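You operate a simulated robot arm through the tools that you are given. There is no shell and no other tool.

Carry out the task below with a simulated two-armed robot. There is one attempt and no reset: what you move stays moved.

TASK
Put the blue bag in box 27, close it and save line 27 on the key pad.

Only the result counts: the job must be done as asked and must still hold three seconds after the hand-in. Knocking over, shifting, dropping, spilling or breaking anything else fails it.

THE ROBOT
Two 7-joint arms with fingered hands on one trunk that stands fixed in place. Base frame: the origin is at the foot of the trunk, x ahead of it, y to its left, z up. Units: mm, rad, N and s.
The left shoulder is at [43, 152, 1173], the right one opposite. With the tool pointing down near the work surface each hand reaches from about 400 to 800 mm from the base axis, measured 20 degrees to its own side. Payload 3.8 kg a hand.
Tool frame (each hand has its own): the origin (TCP) lies between the finger pads and is the grasp point; the fingertips stand 30 mm ahead of it; z points along the fingers, y is the line along which they close. The gripper opens to 104 mm. The gripper's body begins 35 mm behind the TCP. The gripper is a hand of 5 fingers: y runs from the thumb to the fingers, the wrist lies at [-15, -104, -178] in the tool frame, and closing takes about 1.5 s.
Orientation is that of the tool frame in the base frame, as a unit quaternion [w, x, y, z]. With the fingers straight down and the wrist toward the robot, the tool's x, y and z point along [0, 1, 0], [1, 0, 0] and [0, 0, -1] of the base frame.

THE INTERFACE
- The arms move only by the tool drive_tool. It takes "left_increments", "right_increments" or both (then of equal length, played together; a hand with none holds still); each is a list of rows, each a list of 3 entries, a list of its own where there are three numbers: the opening in per cent of the stroke, from 0 (shut) to 100 (fully open), then the shift along the base's x, y, z in cm, then the turn, a rotation vector about the base's x, y, z in degrees. In form: [[grip, [dx, dy, dz], [rx, ry, rz]], ...]. A call has 1 to 20 rows; each row is the pose to reach, as a shift and turn from the pose commanded when the call began. Rows are played at 5 a second. More than 50 mm and 0.15 rad between two rows, or a gripper value outside its range, and nothing of the call is played. Where a pose cannot be reached the arm comes as near as it can. A force on the tool above 40 N (or 10 N above the force at the start of the call, whichever is more), or a blocked arm, ends the call early, and 0.2 s more pass. The fingers move at their own pace (about 72 mm/s each) and stop on an object; they squeeze with about 30 N. The grip force told is the motor's: it shows also when the fingers shut on nothing. Time passes only in rows, and 0.2 s behind the last, so rows that repeat a pose let the fingers close. The reply holds the time, the measured pose of the TCP, the force on the tool along the base axes, the opening and the grip force, in the units named above and with some noise, with the torque about the TCP (base axes, N m) and any sound that the robot's microphone picked up.
- Cameras (640 x 400 px; columns grow to the right, rows downward): "scene" is now at [118.2, 66.5, 1338.9]; the picture's right is [0.70, -0.71, -0.08], its down [-0.37, -0.26, -0.89] and it looks along [0.61, 0.65, -0.45] (base axes); focal length 303 px, centre (320, 200). "left" rides on the left gripper at [-80, -78, -141] in its tool frame; the picture's right is [-0.78, -0.30, 0.56], its down [0.53, -0.78, 0.33] and it looks along [0.33, 0.56, 0.76] (tool axes); focal length 247 px, centre (320, 200). "right" rides on the right gripper at [80, -78, -141] in its tool frame; the picture's right is [-0.78, 0.30, -0.56], its down [-0.53, -0.78, 0.33] and it looks along [-0.33, 0.56, 0.76] (tool axes); focal length 247 px, centre (320, 200). There is no depth. A picture from a camera that has moved, and an enlarged one, comes with that camera's place and axes in the base frame and with its lens.
- get_image(camera): a new picture of that camera. No time passes.
- raise_lower(by): slides the trunk up (or, below 0, down) by that many mm; the arms and the scene camera ride with it, the base frame stays. It gives what a move gives, with no picture.
- hand_shape(shape, hand): the hand has 5 fingers and takes this shape, open, in about a second: jaw (thumb against the fingers, like two jaws); tri (thumb and two fingers); tip (a fingertip pinch); poke (one finger out to press); point (the index stretched); flat (the hand flat); cup (the hand cupped); fist (a fist). The gripper value then closes the fingers along that shape, each until it touches; the sizes above hold for jaw. It gives what a move gives, with no picture.
- turn_head(pan, tilt): turns the head with the scene camera to pan (to the left, within 1.396 rad either way) and tilt (down, from -0.506 to 1.204), counted from straight ahead of the robot. It gives what a move gives.
- close_up(camera, box): a new picture of the part [left, top, right, bottom] of that camera's present view, enlarged. No time passes.
- finish_job(): hands the job in; it is judged then, once.

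Places have to be worked out from the pictures, the camera data and where the tool is seen. Open the grippers and draw the arms clear of the work before you hand the job in, unless the task says otherwise.

The tools are called after "Request:" as name(argument=value, ...) on one line, values as JSON. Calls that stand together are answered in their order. drive_tool: Moves the arms, as the interface text tells. Its arguments: {"type":"object","properties":{"left_increments":{"type":"array","items":{"type":"array"}},"right_increments":{"type":"array","items":{"type":"array"}}},"required":[]} The other tools are called the same way: raise_lower (by) slides the trunk up or down; hand_shape (shape, hand) gives the hand a shape; turn_head (pan, tilt) turns the head that bears the scene camera; get_image (camera) takes a picture; close_up (camera, box) takes an enlarged picture of a part of a camera's view; finish_job () hands the job in.

At the start:

```text
time: 0.0
left_tool_pos: [401.8, 440.7, 1134.5]
left_tool_rot: [0.0, 0.707, 0.707, 0.0]
left_contact_force: [-0.8, 0.2, -0.2]
left_wrist_torque: [-0.01, 0.0, -0.01]
left_opening: 103.7
left_finger_force: 0.1
left_shape: jaw
right_tool_pos: [422.7, 81.7, 1156.1]
right_tool_rot: [0.0, 0.707, 0.707, 0.0]
right_contact_force: [-0.5, 0.4, 0.5]
right_wrist_torque: [0.0, 0.02, 0.0]
right_opening: 104.0
right_finger_force: 0.1
right_shape: jaw
trunk travel left (down, up): [-250.0, 206.0]
head pan, tilt: [0.784, 0.382]
```

scene: 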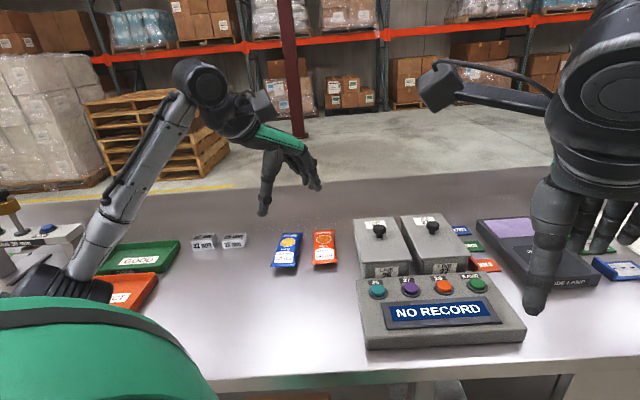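
right: 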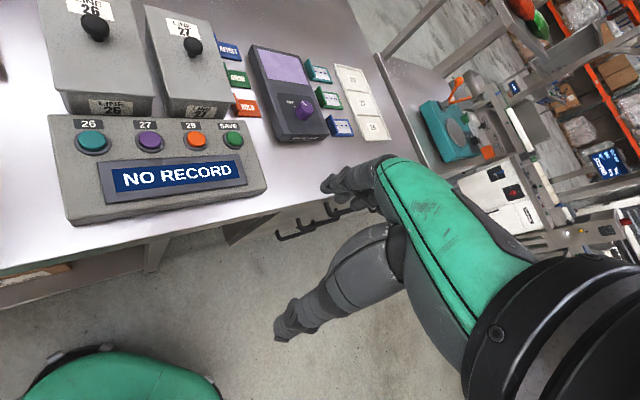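
left: 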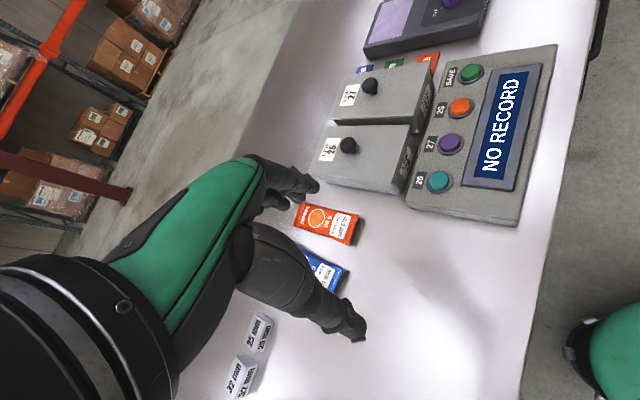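

I see two grey boxes (26, 27) with knobbed lids, a key pad with buttons 26, 27, 28(?), SAVE, and blue and orange bags. I first enlarge the scene view to read labels and judge places.

Request:
close_up(camera="scene", box=[340, 200, 540, 360])

Request:
close_up(camera="scene", box=[180, 210, 350, 290])

Request:
close_up(camera="right", box=[30, 0, 290, 230])

Request:
close_up(camera="left", box=[280, 40, 560, 290])

```text
2.50 times, centred on (440, 280) of scene
camera zoom: at [118.2, 66.5, 1338.9], right [0.7, -0.71, -0.08], down [-0.37, -0.26, -0.89], along [0.61, 0.65, -0.45], focal length 758 px, centre (20, 0)
```

zoom: 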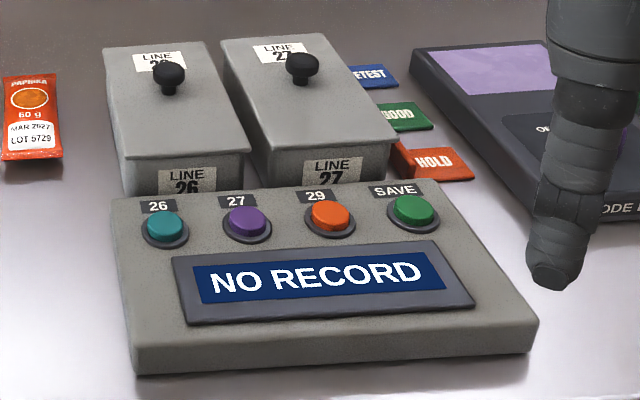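

```text
3.76 times, centred on (265, 250) of scene
camera zoom: at [118.2, 66.5, 1338.9], right [0.7, -0.71, -0.08], down [-0.37, -0.26, -0.89], along [0.61, 0.65, -0.45], focal length 1142 px, centre (527, 12)
```

zoom: 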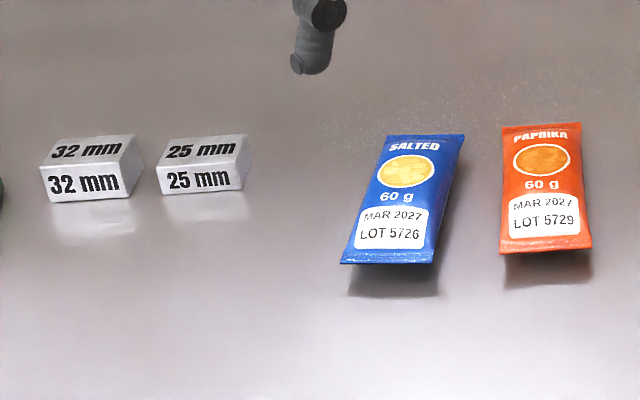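

```text
1.74 times, centred on (160, 115) of right
camera zoom: at [344.9, 162.8, 1296.8], right [0.3, -0.78, 0.56], down [-0.78, -0.53, -0.33], along [0.56, -0.33, -0.76], focal length 430 px, centre (598, 348)
```

zoom: 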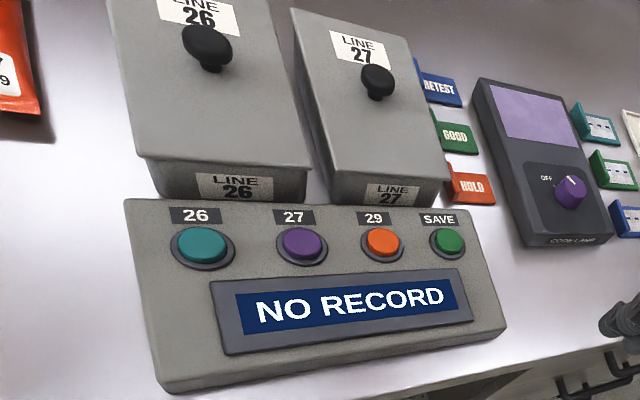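

```text
1.60 times, centred on (420, 165) of left
camera zoom: at [323.1, 361.3, 1276.7], right [-0.3, -0.78, -0.56], down [-0.78, 0.53, -0.33], along [0.56, 0.33, -0.76], focal length 395 px, centre (160, 256)
```

zoom: 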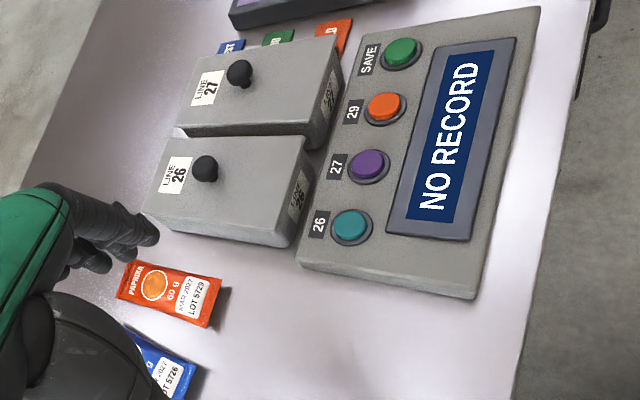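

Triangulating from the three views: knob of box 27 near [723, 328, 942], lid top about z 918, blue bag around [508, 623, 866] with its long axis at ~40°, table about z 850. I move the right arm aside and bring the left hand up over box 27 for a closer look.

Request:
drive_tool(left_increments=[[100, [4, -1.4, 0], [0, 0, 2]], [100, [8, -2.8, 0], [0, 0, 4]], [100, [12, -4.2, 0], [0, 0, 6]], [100, [16, -5.6, 0], [0, 0, 8]], [100, [20, -7, -1], [0, 0, 10]], [100, [24, -8.4, -2], [0, 0, 12]], [100, [28, -9.8, -3], [0, 0, 14]], [100, [30, -10.6, -4], [0, 0, 14]]], right_increments=[[100, [0, -3.5, 0], [0, 0, 0]], [100, [0, -7, 0], [0, 0, 0]], [100, [0, -10.5, 0], [0, 0, 0]], [100, [0, -14, 0], [0, 0, 0]], [100, [0, -17.5, 0], [0, 0, 0]], [100, [0, -21, 0], [0, 0, 0]], [100, [0, -24.5, 0], [0, 0, 0]], [100, [0, -28, 0], [0, 0, 0]]])

```text
time: 1.8
left_tool_pos: [700.0, 335.1, 1095.1]
left_tool_rot: [0.0, 0.616, 0.788, 0.0]
left_contact_force: [0.7, 0.0, 0.7]
left_wrist_torque: [0.05, -0.02, 0.0]
left_opening: 103.8
left_finger_force: 0.1
left_shape: jaw
right_tool_pos: [421.1, -198.5, 1154.9]
right_tool_rot: [0.0, 0.706, 0.708, 0.0]
right_contact_force: [0.4, -0.4, 0.2]
right_wrist_torque: [-0.01, 0.02, 0.0]
right_opening: 103.8
right_finger_force: 0.1
right_shape: jaw
trunk travel left (down, up): [-250.0, 206.0]
head pan, tilt: [0.784, 0.382]
```

Both arms moved as commanded. I now look from the left hand camera and the scene camera.

Request:
get_image(camera="left")

Request:
get_image(camera="scene")

```text
taken
camera left: at [643.3, 239.4, 1237.3], right [-0.1, -0.82, -0.56], down [-0.88, 0.33, -0.33], along [0.46, 0.46, -0.76], focal length 247 px, centre (320, 200)
```

left: 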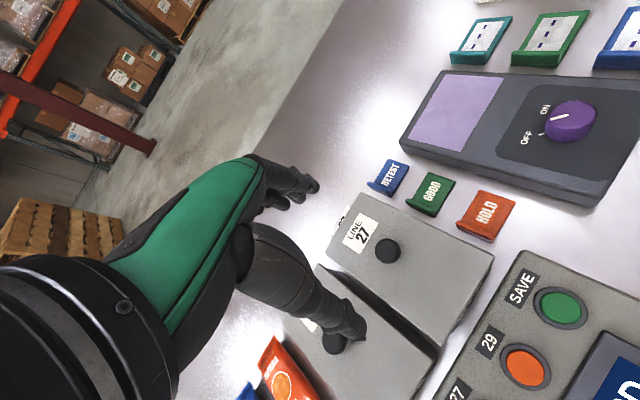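

```text
taken
camera scene: at [118.2, 64.8, 1339.0], right [0.7, -0.71, -0.08], down [-0.37, -0.26, -0.89], along [0.61, 0.66, -0.44], focal length 303 px, centre (320, 200)
```

scene: 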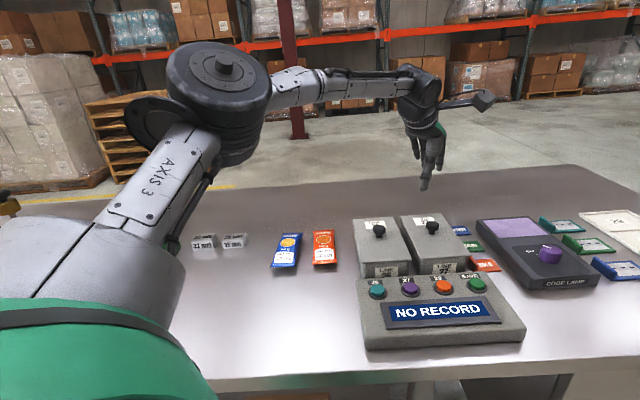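

The hand camera now sees box 27's lid from above. I enlarge it to see how the lid sits and to pinpoint the knob.

Request:
close_up(camera="left", box=[280, 150, 520, 390])

Request:
close_up(camera="scene", box=[340, 140, 520, 310])

```text
1.67 times, centred on (400, 270) of left
camera zoom: at [643.3, 239.4, 1237.3], right [-0.1, -0.82, -0.56], down [-0.88, 0.33, -0.33], along [0.46, 0.46, -0.76], focal length 412 px, centre (187, 83)
```

zoom: 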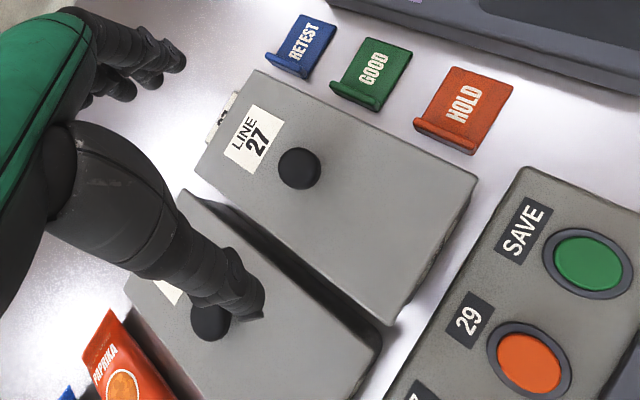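

```text
2.35 times, centred on (430, 225) of scene
camera zoom: at [118.2, 64.8, 1339.0], right [0.7, -0.71, -0.08], down [-0.37, -0.26, -0.89], along [0.61, 0.66, -0.44], focal length 714 px, centre (61, 141)
```

zoom: 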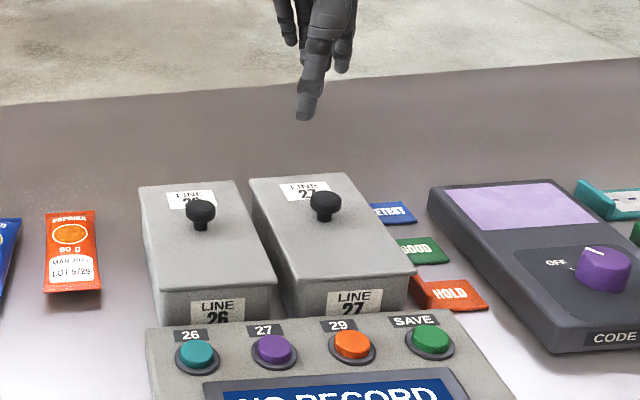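

The lid's corners come out as a 180 × 105 mm rectangle centred at about [720, 327, 919], with the knob in its middle (head about 31 mm wide, z ≈ 925–950). I descend over the knob with open fingers, keeping the tips above the lid.

Request:
drive_tool(left_increments=[[100, [1, -0.35, -3], [0, 0, 0]], [100, [2, -0.7, -6], [0, 0, 0]], [100, [2, -0.7, -9], [0, 0, 0]], [100, [2, -0.7, -11], [0, 0, 0]], [100, [2, -0.7, -12.5], [0, 0, 0]]])

Request:
get_image(camera="left")

Request:
close_up(camera="scene", box=[340, 140, 520, 310])

```text
time: 3.0
left_tool_pos: [715.0, 330.6, 971.6]
left_tool_rot: [0.002, 0.616, 0.788, 0.0]
left_contact_force: [0.1, 0.2, -0.5]
left_wrist_torque: [0.01, 0.01, 0.02]
left_opening: 104.1
left_finger_force: 0.0
left_shape: jaw
left hand out of reach, approached as far as the arm can: row 4, 5
right_tool_pos: [421.0, -197.3, 1155.3]
right_tool_rot: [0.0, 0.707, 0.707, 0.0]
right_contact_force: [-0.4, 0.5, 0.5]
right_wrist_torque: [0.01, -0.04, 0.0]
right_opening: 103.4
right_finger_force: 0.0
right_shape: jaw
trunk travel left (down, up): [-250.0, 206.0]
head pan, tilt: [0.784, 0.382]
```

```text
taken
camera left: at [658.4, 233.7, 1113.6], right [-0.1, -0.83, -0.56], down [-0.88, 0.33, -0.33], along [0.46, 0.46, -0.76], focal length 247 px, centre (320, 200)
```

left: 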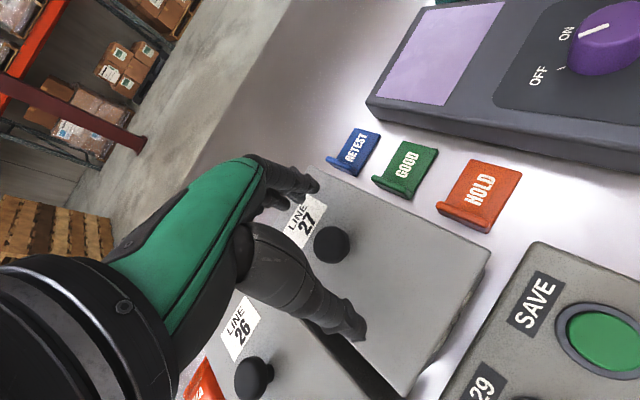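

```text
2.35 times, centred on (430, 225) of scene
camera zoom: at [118.5, 66.4, 1338.9], right [0.7, -0.71, -0.08], down [-0.37, -0.26, -0.89], along [0.61, 0.65, -0.45], focal length 714 px, centre (61, 141)
```

zoom: 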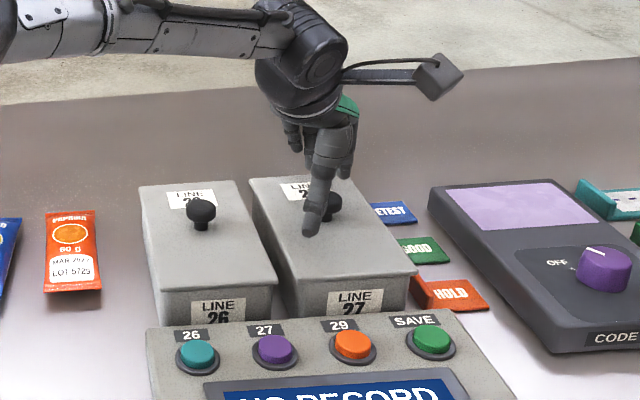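

The left arm hit its reach limit at x ≈ 715 with the tool vertical. I raise slightly and tilt the tool 10° (fingers outward), which brings the wrist closer to the robot and gains reach.

Request:
drive_tool(left_increments=[[100, [0, 0, 2], [1.2, -4.8, 0]], [100, [0, 0, 2], [2.4, -9.7, 0]], [100, [0, 0, 1.5], [2.4, -9.7, 0]]])

Request:
get_image(camera="left")

Request:
close_up(camera="scene", box=[340, 140, 520, 310])

```text
time: 3.8
left_tool_pos: [716.2, 328.5, 986.9]
left_tool_rot: [0.054, 0.613, 0.785, 0.069]
left_contact_force: [0.1, -0.2, -0.4]
left_wrist_torque: [0.01, 0.0, -0.01]
left_opening: 104.1
left_finger_force: 0.0
left_shape: jaw
right_tool_pos: [421.9, -196.4, 1156.3]
right_tool_rot: [-0.001, 0.707, 0.707, 0.0]
right_contact_force: [0.1, -0.1, 0.3]
right_wrist_torque: [-0.01, 0.0, 0.0]
right_opening: 103.6
right_finger_force: 0.0
right_shape: jaw
trunk travel left (down, up): [-250.0, 206.0]
head pan, tilt: [0.784, 0.382]
```

```text
taken
camera left: at [636.6, 226.8, 1112.7], right [0.0, -0.8, -0.6], down [-0.82, 0.35, -0.46], along [0.58, 0.49, -0.65], focal length 247 px, centre (320, 200)
```

left: 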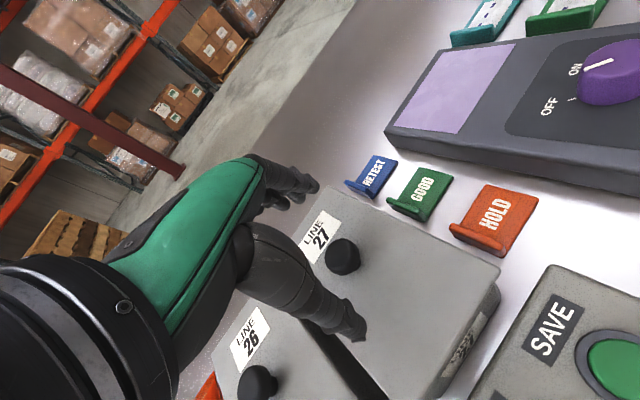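

```text
2.35 times, centred on (430, 225) of scene
camera zoom: at [118.9, 66.3, 1338.8], right [0.7, -0.71, -0.08], down [-0.37, -0.26, -0.89], along [0.61, 0.65, -0.45], focal length 714 px, centre (61, 141)
```

zoom: 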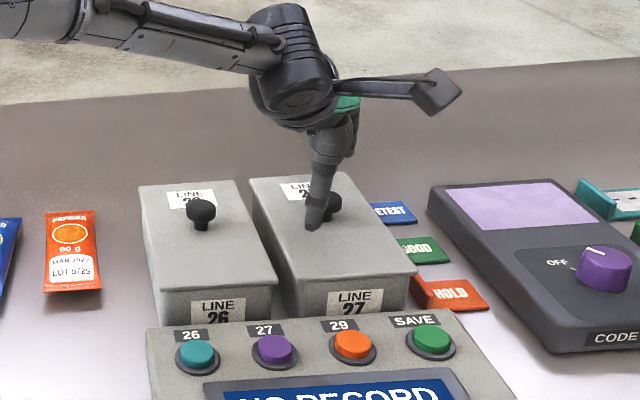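

Knob is seen at about [720, 330, 940], and the TCP at [716, 328.5, 987] with the tilted axis passes right through it. I descend 25 mm vertically, then check before closing.

Request:
drive_tool(left_increments=[[100, [0, 0, -1.3], [0, 0, 0]], [100, [0, 0, -2.5], [0, 0, 0]], [100, [0, 0, -2.5], [0, 0, 0]]])

Request:
get_image(camera="left")

Request:
close_up(camera="scene", box=[390, 160, 480, 250])

```text
time: 4.6
left_tool_pos: [715.8, 328.0, 962.6]
left_tool_rot: [0.055, 0.613, 0.785, 0.069]
left_contact_force: [1.0, 0.6, 6.9]
left_wrist_torque: [-0.11, 0.32, -0.02]
left_opening: 103.8
left_finger_force: 0.1
left_shape: jaw
right_tool_pos: [420.5, -195.8, 1155.9]
right_tool_rot: [-0.001, 0.707, 0.707, 0.001]
right_contact_force: [0.6, 0.3, -0.2]
right_wrist_torque: [0.0, 0.01, -0.01]
right_opening: 103.4
right_finger_force: 0.1
right_shape: jaw
trunk travel left (down, up): [-250.0, 206.0]
head pan, tilt: [0.784, 0.382]
```

```text
taken
camera left: at [635.4, 226.8, 1088.5], right [0.0, -0.8, -0.6], down [-0.81, 0.35, -0.46], along [0.58, 0.49, -0.65], focal length 247 px, centre (320, 200)
```

left: 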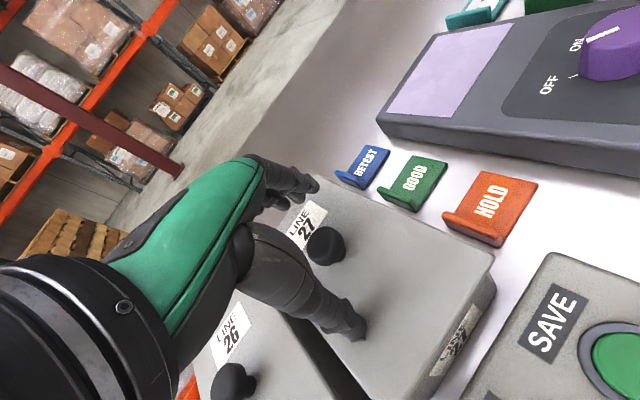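

```text
4.44 times, centred on (435, 205) of scene
camera zoom: at [117.4, 65.9, 1339.1], right [0.7, -0.71, -0.08], down [-0.37, -0.26, -0.89], along [0.61, 0.65, -0.44], focal length 1348 px, centre (-191, 178)
```

zoom: 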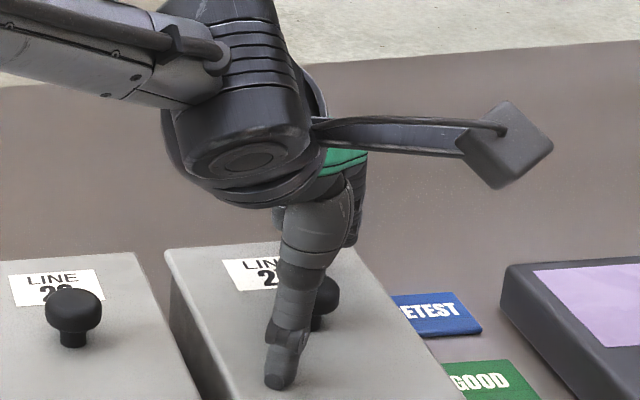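

The thumb tip just touches the lid (7 N up), so the lid top is about z 922. I raise 4 mm and partially close to check the alignment with the knob.

Request:
drive_tool(left_increments=[[100, [0, 0, 0.4], [0, 0, 0]], [70, [0, 0, 0.4], [0, 0, 0]], [50, [0, 0, 0.4], [0, 0, 0]], [50, [0, 0, 0.4], [0, 0, 0]], [50, [0, 0, 0.4], [0, 0, 0]]])

Request:
close_up(camera="left", box=[200, 120, 420, 400])

Request:
close_up(camera="scene", box=[390, 160, 480, 250])

```text
time: 5.8
left_tool_pos: [714.4, 328.3, 966.0]
left_tool_rot: [0.054, 0.613, 0.785, 0.069]
left_contact_force: [-0.1, -0.1, 0.1]
left_wrist_torque: [-0.01, 0.05, 0.02]
left_opening: 52.5
left_finger_force: 0.0
left_shape: jaw
right_tool_pos: [420.8, -198.1, 1154.5]
right_tool_rot: [0.0, 0.707, 0.707, 0.0]
right_contact_force: [-1.1, 0.6, -0.1]
right_wrist_torque: [0.03, 0.02, -0.02]
right_opening: 103.6
right_finger_force: 0.0
right_shape: jaw
trunk travel left (down, up): [-250.0, 206.0]
head pan, tilt: [0.784, 0.382]
```

```text
1.43 times, centred on (310, 260) of left
camera zoom: at [635.6, 227.2, 1091.7], right [0.0, -0.8, -0.6], down [-0.82, 0.35, -0.46], along [0.58, 0.49, -0.65], focal length 353 px, centre (334, 114)
```

zoom: 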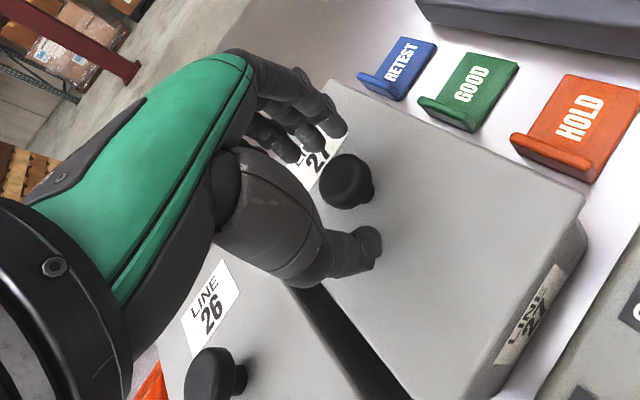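

```text
4.44 times, centred on (435, 205) of scene
camera zoom: at [118.3, 66.3, 1338.9], right [0.7, -0.71, -0.08], down [-0.37, -0.26, -0.89], along [0.61, 0.65, -0.45], focal length 1348 px, centre (-191, 178)
```

zoom: 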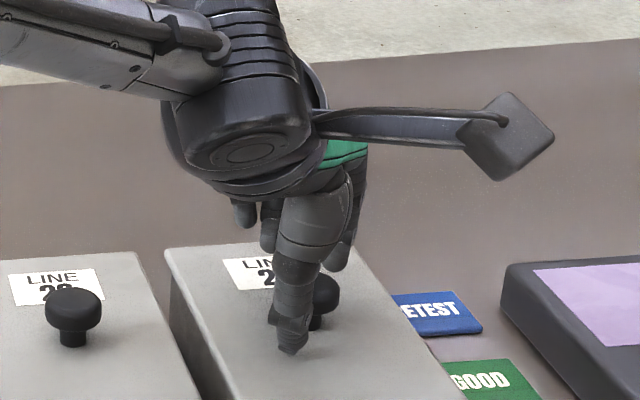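

The knob head lies right on the line between index fingertip and thumb tip. I close fully on it.

Request:
drive_tool(left_increments=[[40, [0, 0, 0], [0, 0, 0]], [30, [0, 0, 0], [0, 0, 0]], [20, [0, 0, 0], [0, 0, 0]], [10, [0, 0, 0], [0, 0, 0]], [0, [0, 0, 0], [0, 0, 0]], [0, [0, 0, 0], [0, 0, 0]], [0, [0, 0, 0], [0, 0, 0]]])

Request:
close_up(camera="left", box=[200, 120, 420, 400])

Request:
close_up(camera="scene", box=[390, 160, 480, 250])

```text
time: 7.4
left_tool_pos: [715.4, 329.0, 965.6]
left_tool_rot: [0.054, 0.614, 0.785, 0.068]
left_contact_force: [-1.0, 0.6, -0.2]
left_wrist_torque: [0.0, 0.05, -0.01]
left_opening: 21.8
left_finger_force: 30.1
left_shape: jaw
right_tool_pos: [420.6, -197.3, 1154.4]
right_tool_rot: [0.0, 0.707, 0.707, -0.001]
right_contact_force: [0.3, 0.2, -0.6]
right_wrist_torque: [-0.01, -0.02, 0.01]
right_opening: 103.7
right_finger_force: 0.0
right_shape: jaw
trunk travel left (down, up): [-250.0, 206.0]
head pan, tilt: [0.784, 0.382]
heard: snap
```

```text
1.43 times, centred on (310, 260) of left
camera zoom: at [635.7, 227.2, 1091.5], right [0.0, -0.8, -0.6], down [-0.82, 0.35, -0.46], along [0.58, 0.49, -0.65], focal length 353 px, centre (334, 114)
```

zoom: 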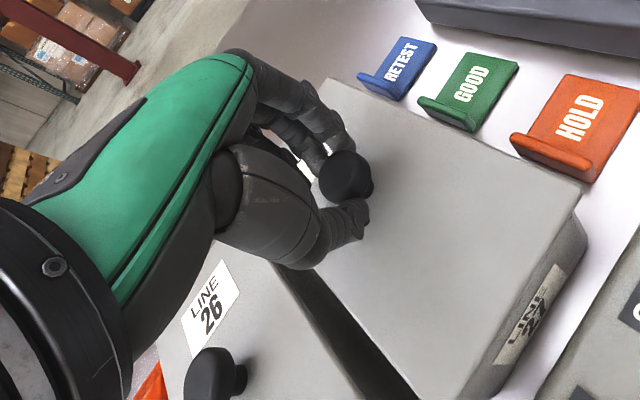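

```text
4.44 times, centred on (435, 205) of scene
camera zoom: at [118.4, 66.4, 1338.9], right [0.7, -0.71, -0.08], down [-0.37, -0.26, -0.89], along [0.61, 0.65, -0.45], focal length 1348 px, centre (-191, 178)
```

zoom: 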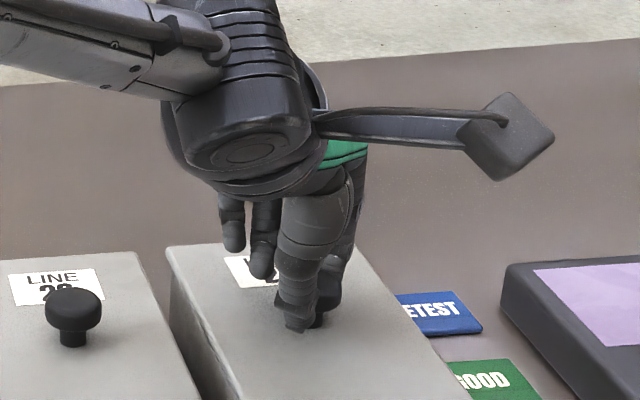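

The fingers hold the knob (opening 22 mm, 30 N), and a "snap" was heard. I lift slowly a few mm and watch the force and the lid.

Request:
drive_tool(left_increments=[[0, [0, 0, 0.5], [0, 0, 0]], [0, [0, 0, 1.0], [0, 0, 0]], [0, [0, 0, 1.5], [0, 0, 0]]])

Request:
get_image(camera="left")

Request:
close_up(camera="scene", box=[340, 150, 520, 310])

```text
time: 8.2
left_tool_pos: [716.2, 328.8, 979.6]
left_tool_rot: [0.053, 0.613, 0.785, 0.069]
left_contact_force: [-0.1, 0.2, 0.2]
left_wrist_torque: [0.02, 0.03, 0.0]
left_opening: 21.9
left_finger_force: 30.2
left_shape: jaw
right_tool_pos: [421.5, -196.1, 1154.3]
right_tool_rot: [0.0, 0.707, 0.707, 0.0]
right_contact_force: [0.3, 0.2, -0.2]
right_wrist_torque: [0.01, 0.0, -0.02]
right_opening: 104.0
right_finger_force: 0.1
right_shape: jaw
trunk travel left (down, up): [-250.0, 206.0]
head pan, tilt: [0.784, 0.382]
```

```text
taken
camera left: at [636.0, 226.9, 1106.9], right [0.0, -0.8, -0.6], down [-0.82, 0.35, -0.46], along [0.58, 0.49, -0.65], focal length 247 px, centre (320, 200)
```

left: 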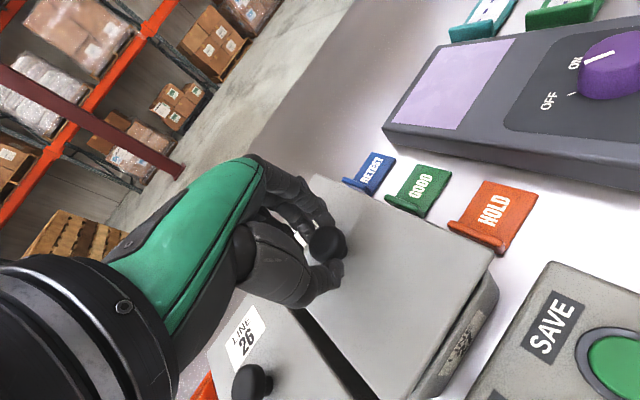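

```text
2.50 times, centred on (430, 230) of scene
camera zoom: at [118.4, 66.3, 1338.9], right [0.7, -0.71, -0.08], down [-0.37, -0.26, -0.89], along [0.61, 0.65, -0.45], focal length 758 px, centre (45, 125)
```

zoom: 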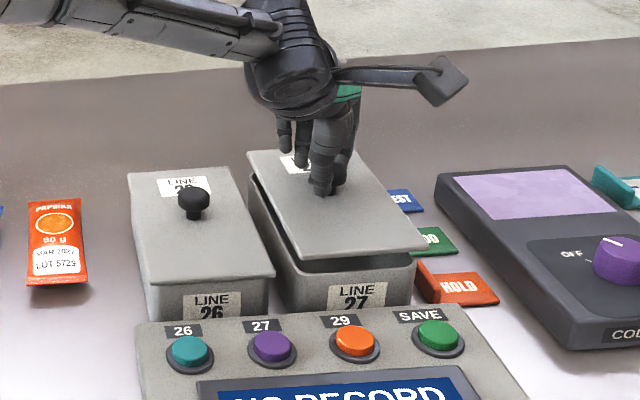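

The lid is free and comes up level. I lift it to a safe height and carry it to the empty table area left of the key pad (target about [382, 424]).

Request:
drive_tool(left_increments=[[0, [0, 0, 2], [0, 0, 0]], [0, [0, 0, 4.5], [0, 0, 0]], [0, [0, 0, 7], [0, 0, 0]], [0, [-1.5, 0.4, 8], [0, 0, 0]], [0, [-4.3, 1.2, 8], [0, 0, 0]], [0, [-7.3, 2.1, 8], [0, 0, 0]], [0, [-10.3, 2.9, 8], [0, 0, 0]], [0, [-13.3, 3.8, 8], [0, 0, 0]], [0, [-16.3, 4.6, 8], [0, 0, 0]], [0, [-19.3, 5.5, 8], [0, 0, 0]], [0, [-22.3, 6.3, 8], [0, 0, 0]], [0, [-25.3, 7.2, 8], [0, 0, 0]], [0, [-28.3, 8.0, 8], [0, 0, 0]], [0, [-31.3, 8.9, 7], [0, 0, 0]], [0, [-33.4, 9.5, 5], [0, 0, 0]], [0, [-33.4, 9.5, 5], [0, 0, 0]]])

Request:
get_image(camera="scene")

Request:
get_image(camera="left")

```text
time: 11.6
left_tool_pos: [381.7, 424.5, 1030.6]
left_tool_rot: [0.053, 0.613, 0.785, 0.069]
left_contact_force: [0.3, 1.0, -0.1]
left_wrist_torque: [-0.04, 0.0, 0.02]
left_opening: 21.4
left_finger_force: 30.5
left_shape: jaw
right_tool_pos: [421.4, -196.8, 1154.8]
right_tool_rot: [0.0, 0.707, 0.708, 0.0]
right_contact_force: [-0.2, 0.0, 0.6]
right_wrist_torque: [0.0, -0.03, 0.01]
right_opening: 103.6
right_finger_force: 0.0
right_shape: jaw
trunk travel left (down, up): [-250.0, 206.0]
head pan, tilt: [0.784, 0.382]
```

```text
taken
camera scene: at [118.5, 66.3, 1338.9], right [0.7, -0.71, -0.08], down [-0.37, -0.26, -0.89], along [0.61, 0.65, -0.45], focal length 303 px, centre (320, 200)
```

scene: 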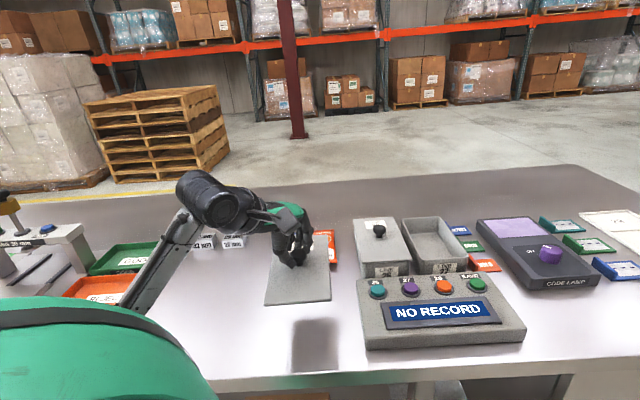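

```text
taken
camera left: at [302.9, 321.9, 1155.7], right [0.0, -0.8, -0.6], down [-0.82, 0.35, -0.46], along [0.58, 0.49, -0.65], focal length 247 px, centre (320, 200)
```

left: 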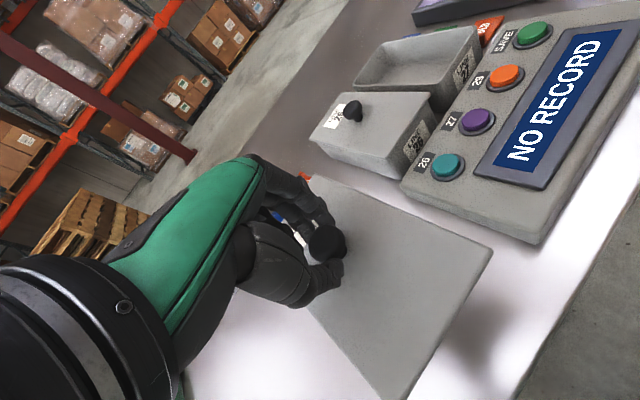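

Box 27 is open and empty. I shift the lid slightly away from the table edge and lower it to about 25 mm above the expected contact height.

Request:
drive_tool(left_increments=[[0, [0.5, 0.5, -2.5], [0, 0, 0]], [0, [1, 1, -5], [0, 0, 0]], [0, [1, 1, -7.5], [0, 0, 0]], [0, [1, 1, -9.5], [0, 0, 0]], [0, [1, 1, -10.5], [0, 0, 0]], [0, [1, 1, -10.5], [0, 0, 0]]])

Request:
get_image(camera="scene")

Request:
get_image(camera="left")

```text
time: 13.0
left_tool_pos: [391.6, 433.5, 926.6]
left_tool_rot: [0.054, 0.614, 0.785, 0.068]
left_contact_force: [0.1, -0.1, -1.4]
left_wrist_torque: [-0.02, 0.02, -0.01]
left_opening: 21.7
left_finger_force: 29.3
left_shape: jaw
right_tool_pos: [420.6, -196.5, 1155.0]
right_tool_rot: [0.001, 0.707, 0.707, 0.0]
right_contact_force: [0.7, 0.2, 0.8]
right_wrist_torque: [-0.02, 0.02, 0.03]
right_opening: 104.0
right_finger_force: 0.0
right_shape: jaw
trunk travel left (down, up): [-250.0, 206.0]
head pan, tilt: [0.784, 0.382]
```

```text
taken
camera scene: at [118.2, 66.4, 1338.9], right [0.7, -0.71, -0.08], down [-0.37, -0.26, -0.89], along [0.61, 0.65, -0.45], focal length 303 px, centre (320, 200)
```

scene: 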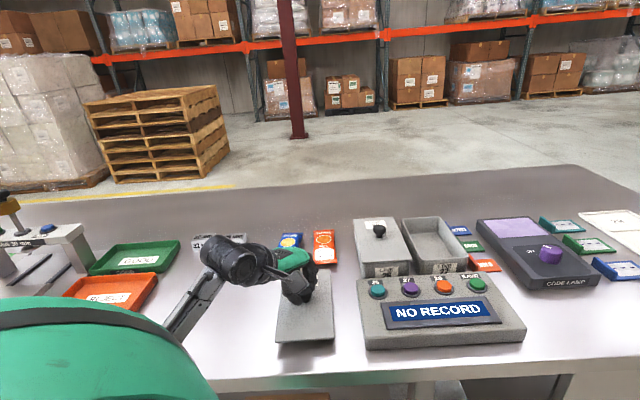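

```text
taken
camera left: at [312.6, 332.7, 1052.1], right [0.0, -0.8, -0.6], down [-0.82, 0.35, -0.46], along [0.58, 0.49, -0.65], focal length 247 px, centre (320, 200)
```

left: 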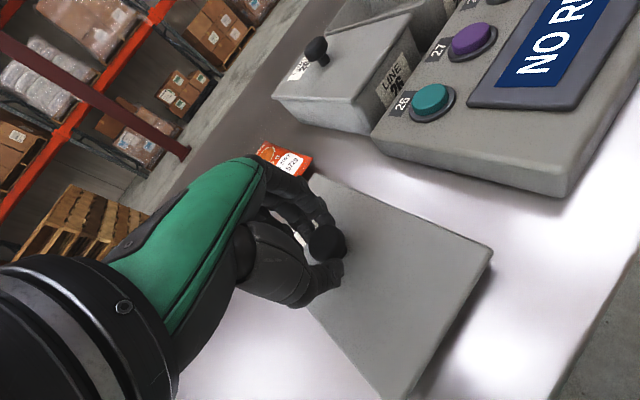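

Lid is level and over empty table. I lower it slowly in 3 mm steps watching the contact force.

Request:
drive_tool(left_increments=[[0, [0, 0, -0.4], [0, 0, 0]], [0, [0, 0, -0.8], [0, 0, 0]], [0, [0, 0, -1.2], [0, 0, 0]], [0, [0, 0, -1.5], [0, 0, 0]], [0, [0, 0, -1.5], [0, 0, 0]]])

Request:
close_up(camera="scene", box=[240, 220, 380, 370])

```text
time: 14.2
left_tool_pos: [391.1, 434.2, 911.4]
left_tool_rot: [0.054, 0.614, 0.785, 0.07]
left_contact_force: [-0.1, 0.8, 4.0]
left_wrist_torque: [0.02, 0.05, 0.02]
left_opening: 21.6
left_finger_force: 30.2
left_shape: jaw
right_tool_pos: [421.4, -197.9, 1155.3]
right_tool_rot: [-0.001, 0.707, 0.707, 0.0]
right_contact_force: [-0.3, -0.2, -1.1]
right_wrist_torque: [-0.01, 0.03, 0.02]
right_opening: 103.7
right_finger_force: 0.0
right_shape: jaw
trunk travel left (down, up): [-250.0, 206.0]
head pan, tilt: [0.784, 0.382]
```

```text
2.67 times, centred on (310, 295) of scene
camera zoom: at [117.8, 66.2, 1339.0], right [0.7, -0.71, -0.08], down [-0.37, -0.26, -0.89], along [0.61, 0.65, -0.44], focal length 809 px, centre (347, -53)
```

zoom: 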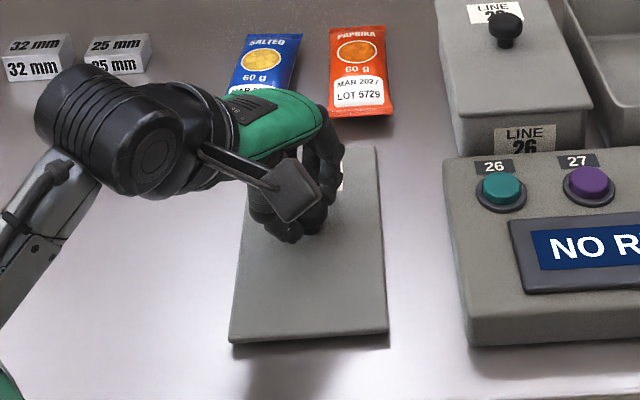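

A 4 N upward force suggests first contact at TCP z ≈ 911. I lower in 1.5 mm steps to confirm the lid is resting.

Request:
drive_tool(left_increments=[[0, [0, 0, -0.15], [0, 0, 0]], [0, [0, 0, -0.15], [0, 0, 0]]])

```text
time: 14.8
left_tool_pos: [391.2, 432.3, 910.8]
left_tool_rot: [0.055, 0.613, 0.785, 0.07]
left_contact_force: [0.7, 2.5, 11.5]
left_wrist_torque: [0.09, -0.03, 0.02]
left_opening: 21.9
left_finger_force: 29.8
left_shape: jaw
right_tool_pos: [421.5, -197.3, 1155.8]
right_tool_rot: [-0.001, 0.707, 0.707, 0.001]
right_contact_force: [0.4, -0.4, -0.2]
right_wrist_torque: [0.01, 0.0, -0.01]
right_opening: 103.6
right_finger_force: 0.0
right_shape: jaw
trunk travel left (down, up): [-250.0, 206.0]
head pan, tilt: [0.784, 0.382]
```

The lid rests on the table (11.5 N). I release the knob and withdraw straight up.

Request:
drive_tool(left_increments=[[20, [0, 0, 0], [0, 0, 0]], [35, [0, 0, 0.1], [0, 0, 0]], [55, [0, 0, 0.2], [0, 0, 0]], [75, [0, 0, 0.3], [0, 0, 0]], [100, [0, 0, 0.3], [0, 0, 0]], [100, [0, 0, 0.3], [0, 0, 0]], [100, [0, 0, 0.3], [0, 0, 0]]])

Request:
get_image(camera="left")

```text
time: 16.4
left_tool_pos: [391.5, 432.1, 911.3]
left_tool_rot: [0.054, 0.613, 0.785, 0.069]
left_contact_force: [-0.5, 0.9, -0.1]
left_wrist_torque: [0.01, 0.0, 0.0]
left_opening: 103.7
left_finger_force: 0.0
left_shape: jaw
right_tool_pos: [420.5, -196.2, 1155.5]
right_tool_rot: [-0.001, 0.707, 0.708, 0.001]
right_contact_force: [-0.7, -0.2, -0.4]
right_wrist_torque: [-0.03, -0.01, 0.01]
right_opening: 103.8
right_finger_force: 0.1
right_shape: jaw
trunk travel left (down, up): [-250.0, 206.0]
head pan, tilt: [0.784, 0.382]
```

```text
taken
camera left: at [311.8, 331.8, 1038.3], right [0.0, -0.8, -0.6], down [-0.82, 0.35, -0.46], along [0.58, 0.49, -0.65], focal length 247 px, centre (320, 200)
```

left: 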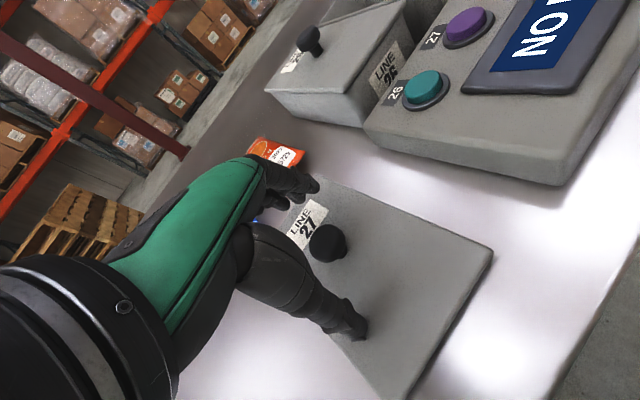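

The lid stands on the table with its knob up (re-grasp pose about [391.5, 432, 911], same tilt). I rise clear of the knob and remove the tilt.

Request:
drive_tool(left_increments=[[100, [0, 0, 3], [0, 0, 0]], [100, [0, 0, 6], [0, 0, 0]], [100, [0, 0, 9], [-1.2, 4.8, 0]], [100, [0, 0, 13], [-2.4, 9.7, 0]], [100, [0, 0, 15], [-2.4, 9.7, 0]]])

Request:
get_image(camera="scene")

Request:
get_image(camera="left")

```text
time: 17.6
left_tool_pos: [389.6, 432.9, 1062.6]
left_tool_rot: [0.0, 0.616, 0.788, -0.001]
left_contact_force: [-0.2, 0.0, 0.2]
left_wrist_torque: [0.03, -0.01, -0.02]
left_opening: 103.7
left_finger_force: 0.1
left_shape: jaw
right_tool_pos: [420.1, -197.1, 1156.0]
right_tool_rot: [0.0, 0.707, 0.707, 0.001]
right_contact_force: [0.4, -0.6, -0.2]
right_wrist_torque: [0.03, -0.03, 0.03]
right_opening: 103.9
right_finger_force: 0.1
right_shape: jaw
trunk travel left (down, up): [-250.0, 206.0]
head pan, tilt: [0.784, 0.382]
```

```text
taken
camera scene: at [118.0, 66.1, 1338.9], right [0.7, -0.71, -0.08], down [-0.37, -0.26, -0.89], along [0.61, 0.65, -0.44], focal length 303 px, centre (320, 200)
```

scene: 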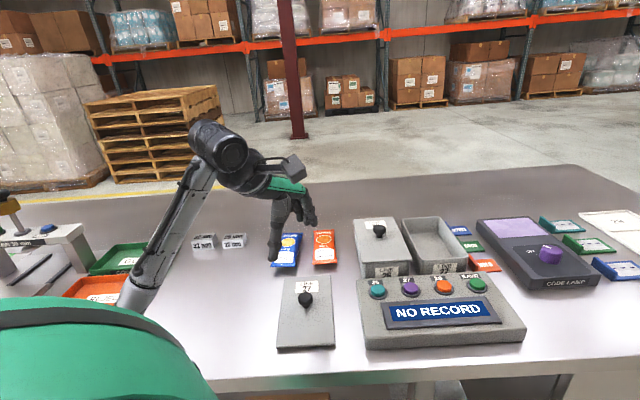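

```text
taken
camera left: at [333.6, 337.2, 1204.5], right [-0.1, -0.82, -0.56], down [-0.88, 0.33, -0.33], along [0.46, 0.46, -0.76], focal length 247 px, centre (320, 200)
```

left: 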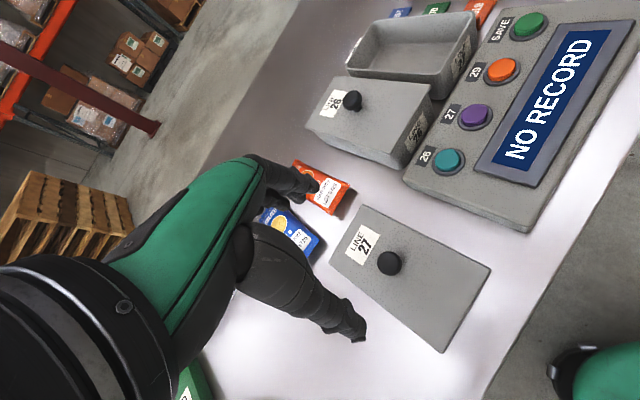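

Lid lies clear of everything. I now yaw the left hand by −66° (so its closing line is across the bag's width) while moving toward the blue bag at safe height.

Request:
drive_tool(left_increments=[[100, [0.6, 1.4, 0], [0, 0, -7]], [100, [1.2, 2.8, 0], [0, 0, -14]], [100, [1.8, 4.2, 0], [0, 0, -21]], [100, [2.4, 5.6, 0], [0, 0, -28]], [100, [3.0, 7.0, 0], [0, 0, -35]], [100, [3.6, 8.4, 0], [0, 0, -42]], [100, [4.2, 9.8, 0], [0, 0, -49]], [100, [4.8, 11.2, 0], [0, 0, -56]], [100, [5.0, 12.0, 0], [0, 0, -62]], [100, [5.0, 12.0, 0], [0, 0, -66]]])

Request:
get_image(camera="scene")

Request:
get_image(camera="left")

```text
time: 19.8
left_tool_pos: [440.8, 552.3, 1061.3]
left_tool_rot: [0.0, 0.946, 0.324, 0.001]
left_contact_force: [-0.3, 0.6, -0.4]
left_wrist_torque: [0.02, -0.02, 0.03]
left_opening: 103.7
left_finger_force: 0.0
left_shape: jaw
right_tool_pos: [420.6, -197.4, 1155.7]
right_tool_rot: [0.0, 0.707, 0.707, 0.0]
right_contact_force: [0.6, -0.8, 0.0]
right_wrist_torque: [0.0, 0.01, 0.03]
right_opening: 103.8
right_finger_force: 0.0
right_shape: jaw
trunk travel left (down, up): [-250.0, 206.0]
head pan, tilt: [0.784, 0.382]
```

```text
taken
camera scene: at [118.4, 66.3, 1338.9], right [0.7, -0.71, -0.08], down [-0.37, -0.26, -0.89], along [0.61, 0.65, -0.45], focal length 303 px, centre (320, 200)
```

scene: 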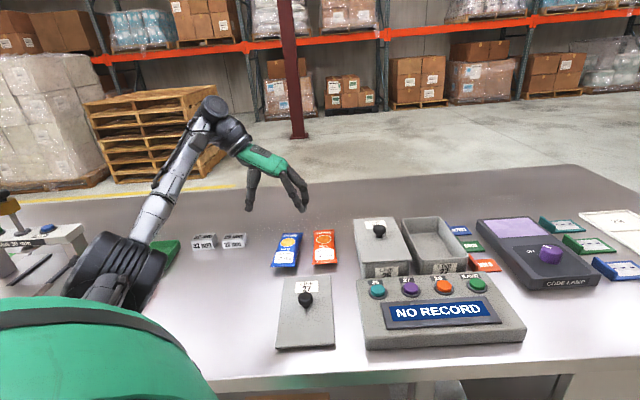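

```text
taken
camera left: at [329.5, 565.1, 1204.2], right [-0.79, -0.24, -0.56], down [-0.05, 0.94, -0.33], along [0.6, -0.23, -0.76], focal length 247 px, centre (320, 200)
```

left: 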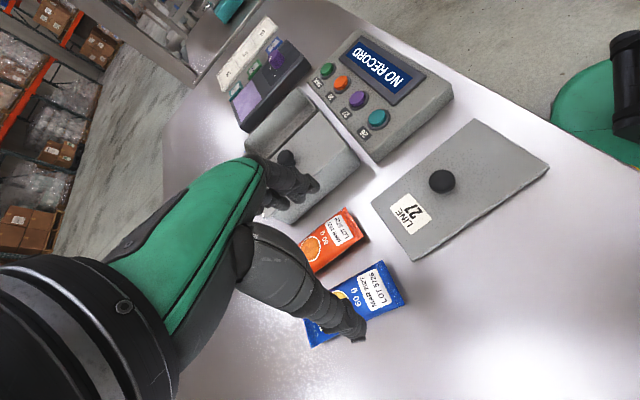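

Yaw reached. From this view the blue bag is about 61 mm wide, centred near [504, 621], long axis ~41°. I now tilt 30° about the closing line (fingers outward) while moving over the bag at height.

Request:
drive_tool(left_increments=[[100, [0.5, 0.5, 0], [4.6, -5.9, 0]], [100, [1.5, 1.5, 0], [9.3, -11.8, 0]], [100, [2.5, 2.5, 0], [13.9, -17.7, 0]], [100, [3.5, 3.5, 0], [18.6, -23.6, 0]], [100, [4.5, 4.8, -2], [18.6, -23.6, 0]], [100, [4.5, 4.8, -5], [18.6, -23.6, 0]], [100, [4.5, 4.8, -7], [18.6, -23.6, 0]]])

Request:
get_image(camera="scene")

Request:
get_image(camera="left")

```text
time: 21.4
left_tool_pos: [487.4, 602.0, 991.9]
left_tool_rot: [-0.085, 0.913, 0.314, 0.245]
left_contact_force: [-0.4, -0.8, -0.3]
left_wrist_torque: [0.03, -0.03, 0.0]
left_opening: 103.7
left_finger_force: 0.1
left_shape: jaw
right_tool_pos: [422.0, -197.3, 1154.2]
right_tool_rot: [-0.001, 0.707, 0.707, 0.001]
right_contact_force: [-0.2, 0.0, 0.0]
right_wrist_torque: [0.0, 0.01, 0.03]
right_opening: 103.7
right_finger_force: 0.1
right_shape: jaw
trunk travel left (down, up): [-250.0, 206.0]
head pan, tilt: [0.784, 0.382]
```

```text
taken
camera scene: at [118.1, 66.5, 1338.9], right [0.7, -0.71, -0.08], down [-0.37, -0.26, -0.89], along [0.61, 0.65, -0.45], focal length 303 px, centre (320, 200)
```

scene: 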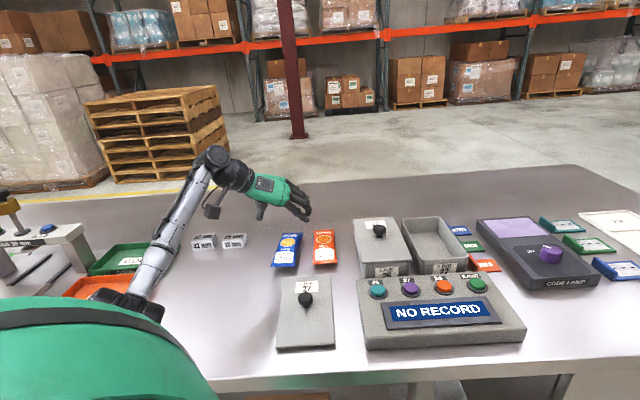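

```text
taken
camera left: at [328.3, 577.0, 1074.7], right [-0.49, -0.01, -0.87], down [0.02, 1.0, -0.02], along [0.87, -0.02, -0.49], focal length 247 px, centre (320, 200)
```

left: 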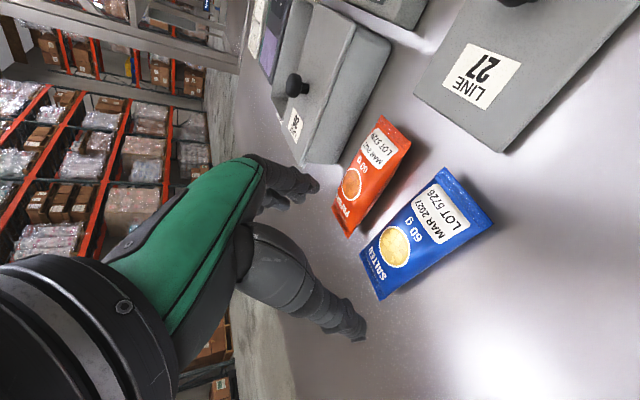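

The bag axis averages ~40°, matching the hand's closing line within 2–3°. The orange bag is only about 35–45 mm away, so I narrow the opening to ~80% and descend part way over the blue bag.

Request:
drive_tool(left_increments=[[80, [0, 0.5, -2], [0, 0, 0]], [80, [0, 0.5, -4], [0, 0, 0]], [80, [0, 0.5, -6], [0, 0, 0]], [80, [0, 0.5, -7.5], [0, 0, 0]], [80, [0, 0.5, -7.5], [0, 0, 0]]])

Request:
close_up(camera="scene", box=[220, 170, 380, 290])

Request:
get_image(camera="left")

```text
time: 22.6
left_tool_pos: [486.8, 606.8, 915.6]
left_tool_rot: [-0.086, 0.913, 0.314, 0.244]
left_contact_force: [1.1, -0.2, -0.1]
left_wrist_torque: [0.03, -0.02, 0.03]
left_opening: 83.7
left_finger_force: 0.0
left_shape: jaw
right_tool_pos: [422.2, -197.9, 1155.2]
right_tool_rot: [-0.001, 0.706, 0.708, 0.0]
right_contact_force: [-0.1, 0.5, -0.2]
right_wrist_torque: [0.03, 0.0, -0.03]
right_opening: 103.6
right_finger_force: 0.0
right_shape: jaw
trunk travel left (down, up): [-250.0, 206.0]
head pan, tilt: [0.784, 0.382]
```

```text
3.33 times, centred on (300, 230) of scene
camera zoom: at [118.2, 66.3, 1338.9], right [0.7, -0.71, -0.08], down [-0.37, -0.26, -0.89], along [0.61, 0.65, -0.45], focal length 1011 px, centre (387, 100)
```

zoom: 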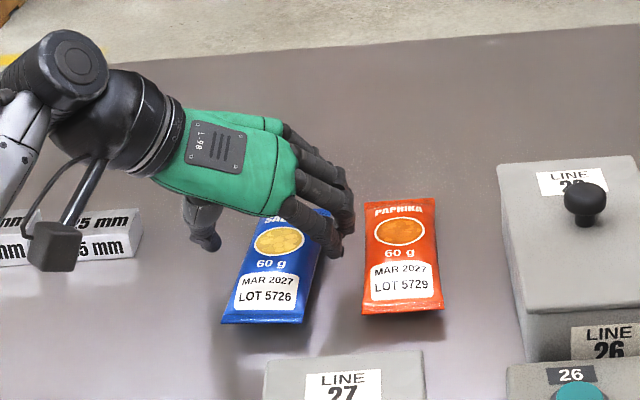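

```text
taken
camera left: at [328.3, 581.5, 999.2], right [-0.49, -0.01, -0.87], down [0.02, 1.0, -0.02], along [0.87, -0.02, -0.49], focal length 247 px, centre (320, 200)
```

left: 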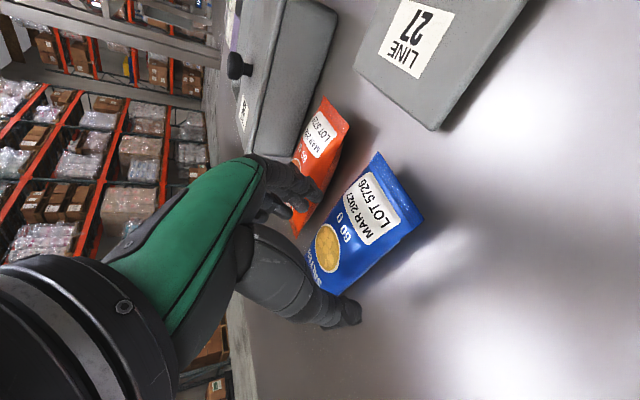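

Re-triangulated with the closer view: bag ends sit at z ≈ 874, centre about [500, 611], axis 38°, so the bag is a ~35 mm thick pillow, and my closing line fits. I shift 3 mm to centre it and descend to TCP z ≈ 890.

Request:
drive_tool(left_increments=[[80, [0.2, -0.25, -0.7], [0, 0, 0]], [80, [0.2, -0.25, -1.4], [0, 0, 0]], [80, [0.2, -0.25, -2.0], [0, 0, 0]], [80, [0.2, -0.25, -2.5], [0, 0, 0]], [80, [0.2, -0.25, -2.5], [0, 0, 0]]])

Request:
close_up(camera="scene", box=[220, 170, 380, 290])

Request:
close_up(camera="left", box=[220, 80, 460, 350])

```text
time: 23.8
left_tool_pos: [488.7, 604.7, 891.9]
left_tool_rot: [-0.085, 0.914, 0.314, 0.244]
left_contact_force: [-0.4, -1.2, 0.0]
left_wrist_torque: [0.01, -0.01, 0.01]
left_opening: 83.4
left_finger_force: 0.0
left_shape: jaw
right_tool_pos: [421.1, -197.3, 1154.7]
right_tool_rot: [0.0, 0.708, 0.706, 0.0]
right_contact_force: [-1.0, 0.1, -0.6]
right_wrist_torque: [0.0, -0.01, 0.02]
right_opening: 103.7
right_finger_force: 0.1
right_shape: jaw
trunk travel left (down, up): [-250.0, 206.0]
head pan, tilt: [0.784, 0.382]
```

```text
3.33 times, centred on (300, 230) of scene
camera zoom: at [118.2, 66.4, 1338.9], right [0.7, -0.71, -0.08], down [-0.37, -0.26, -0.89], along [0.61, 0.65, -0.45], focal length 1011 px, centre (387, 100)
```

zoom: 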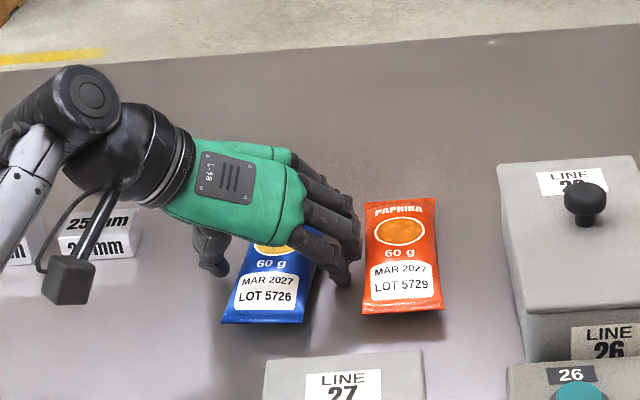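

```text
1.48 times, centred on (340, 215) of left
camera zoom: at [330.2, 579.4, 974.3], right [-0.49, -0.01, -0.87], down [0.02, 1.0, -0.02], along [0.87, -0.02, -0.49], focal length 366 px, centre (290, 178)
```

zoom: 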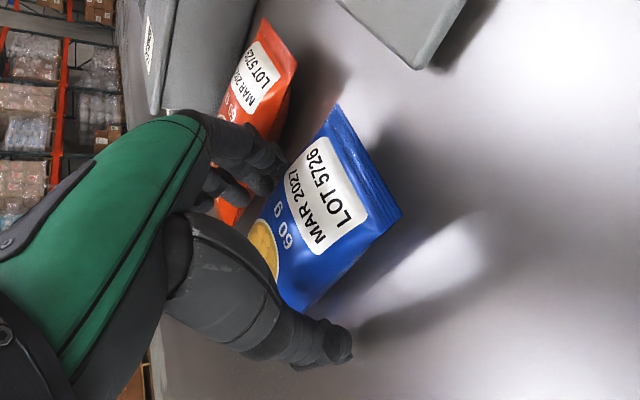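

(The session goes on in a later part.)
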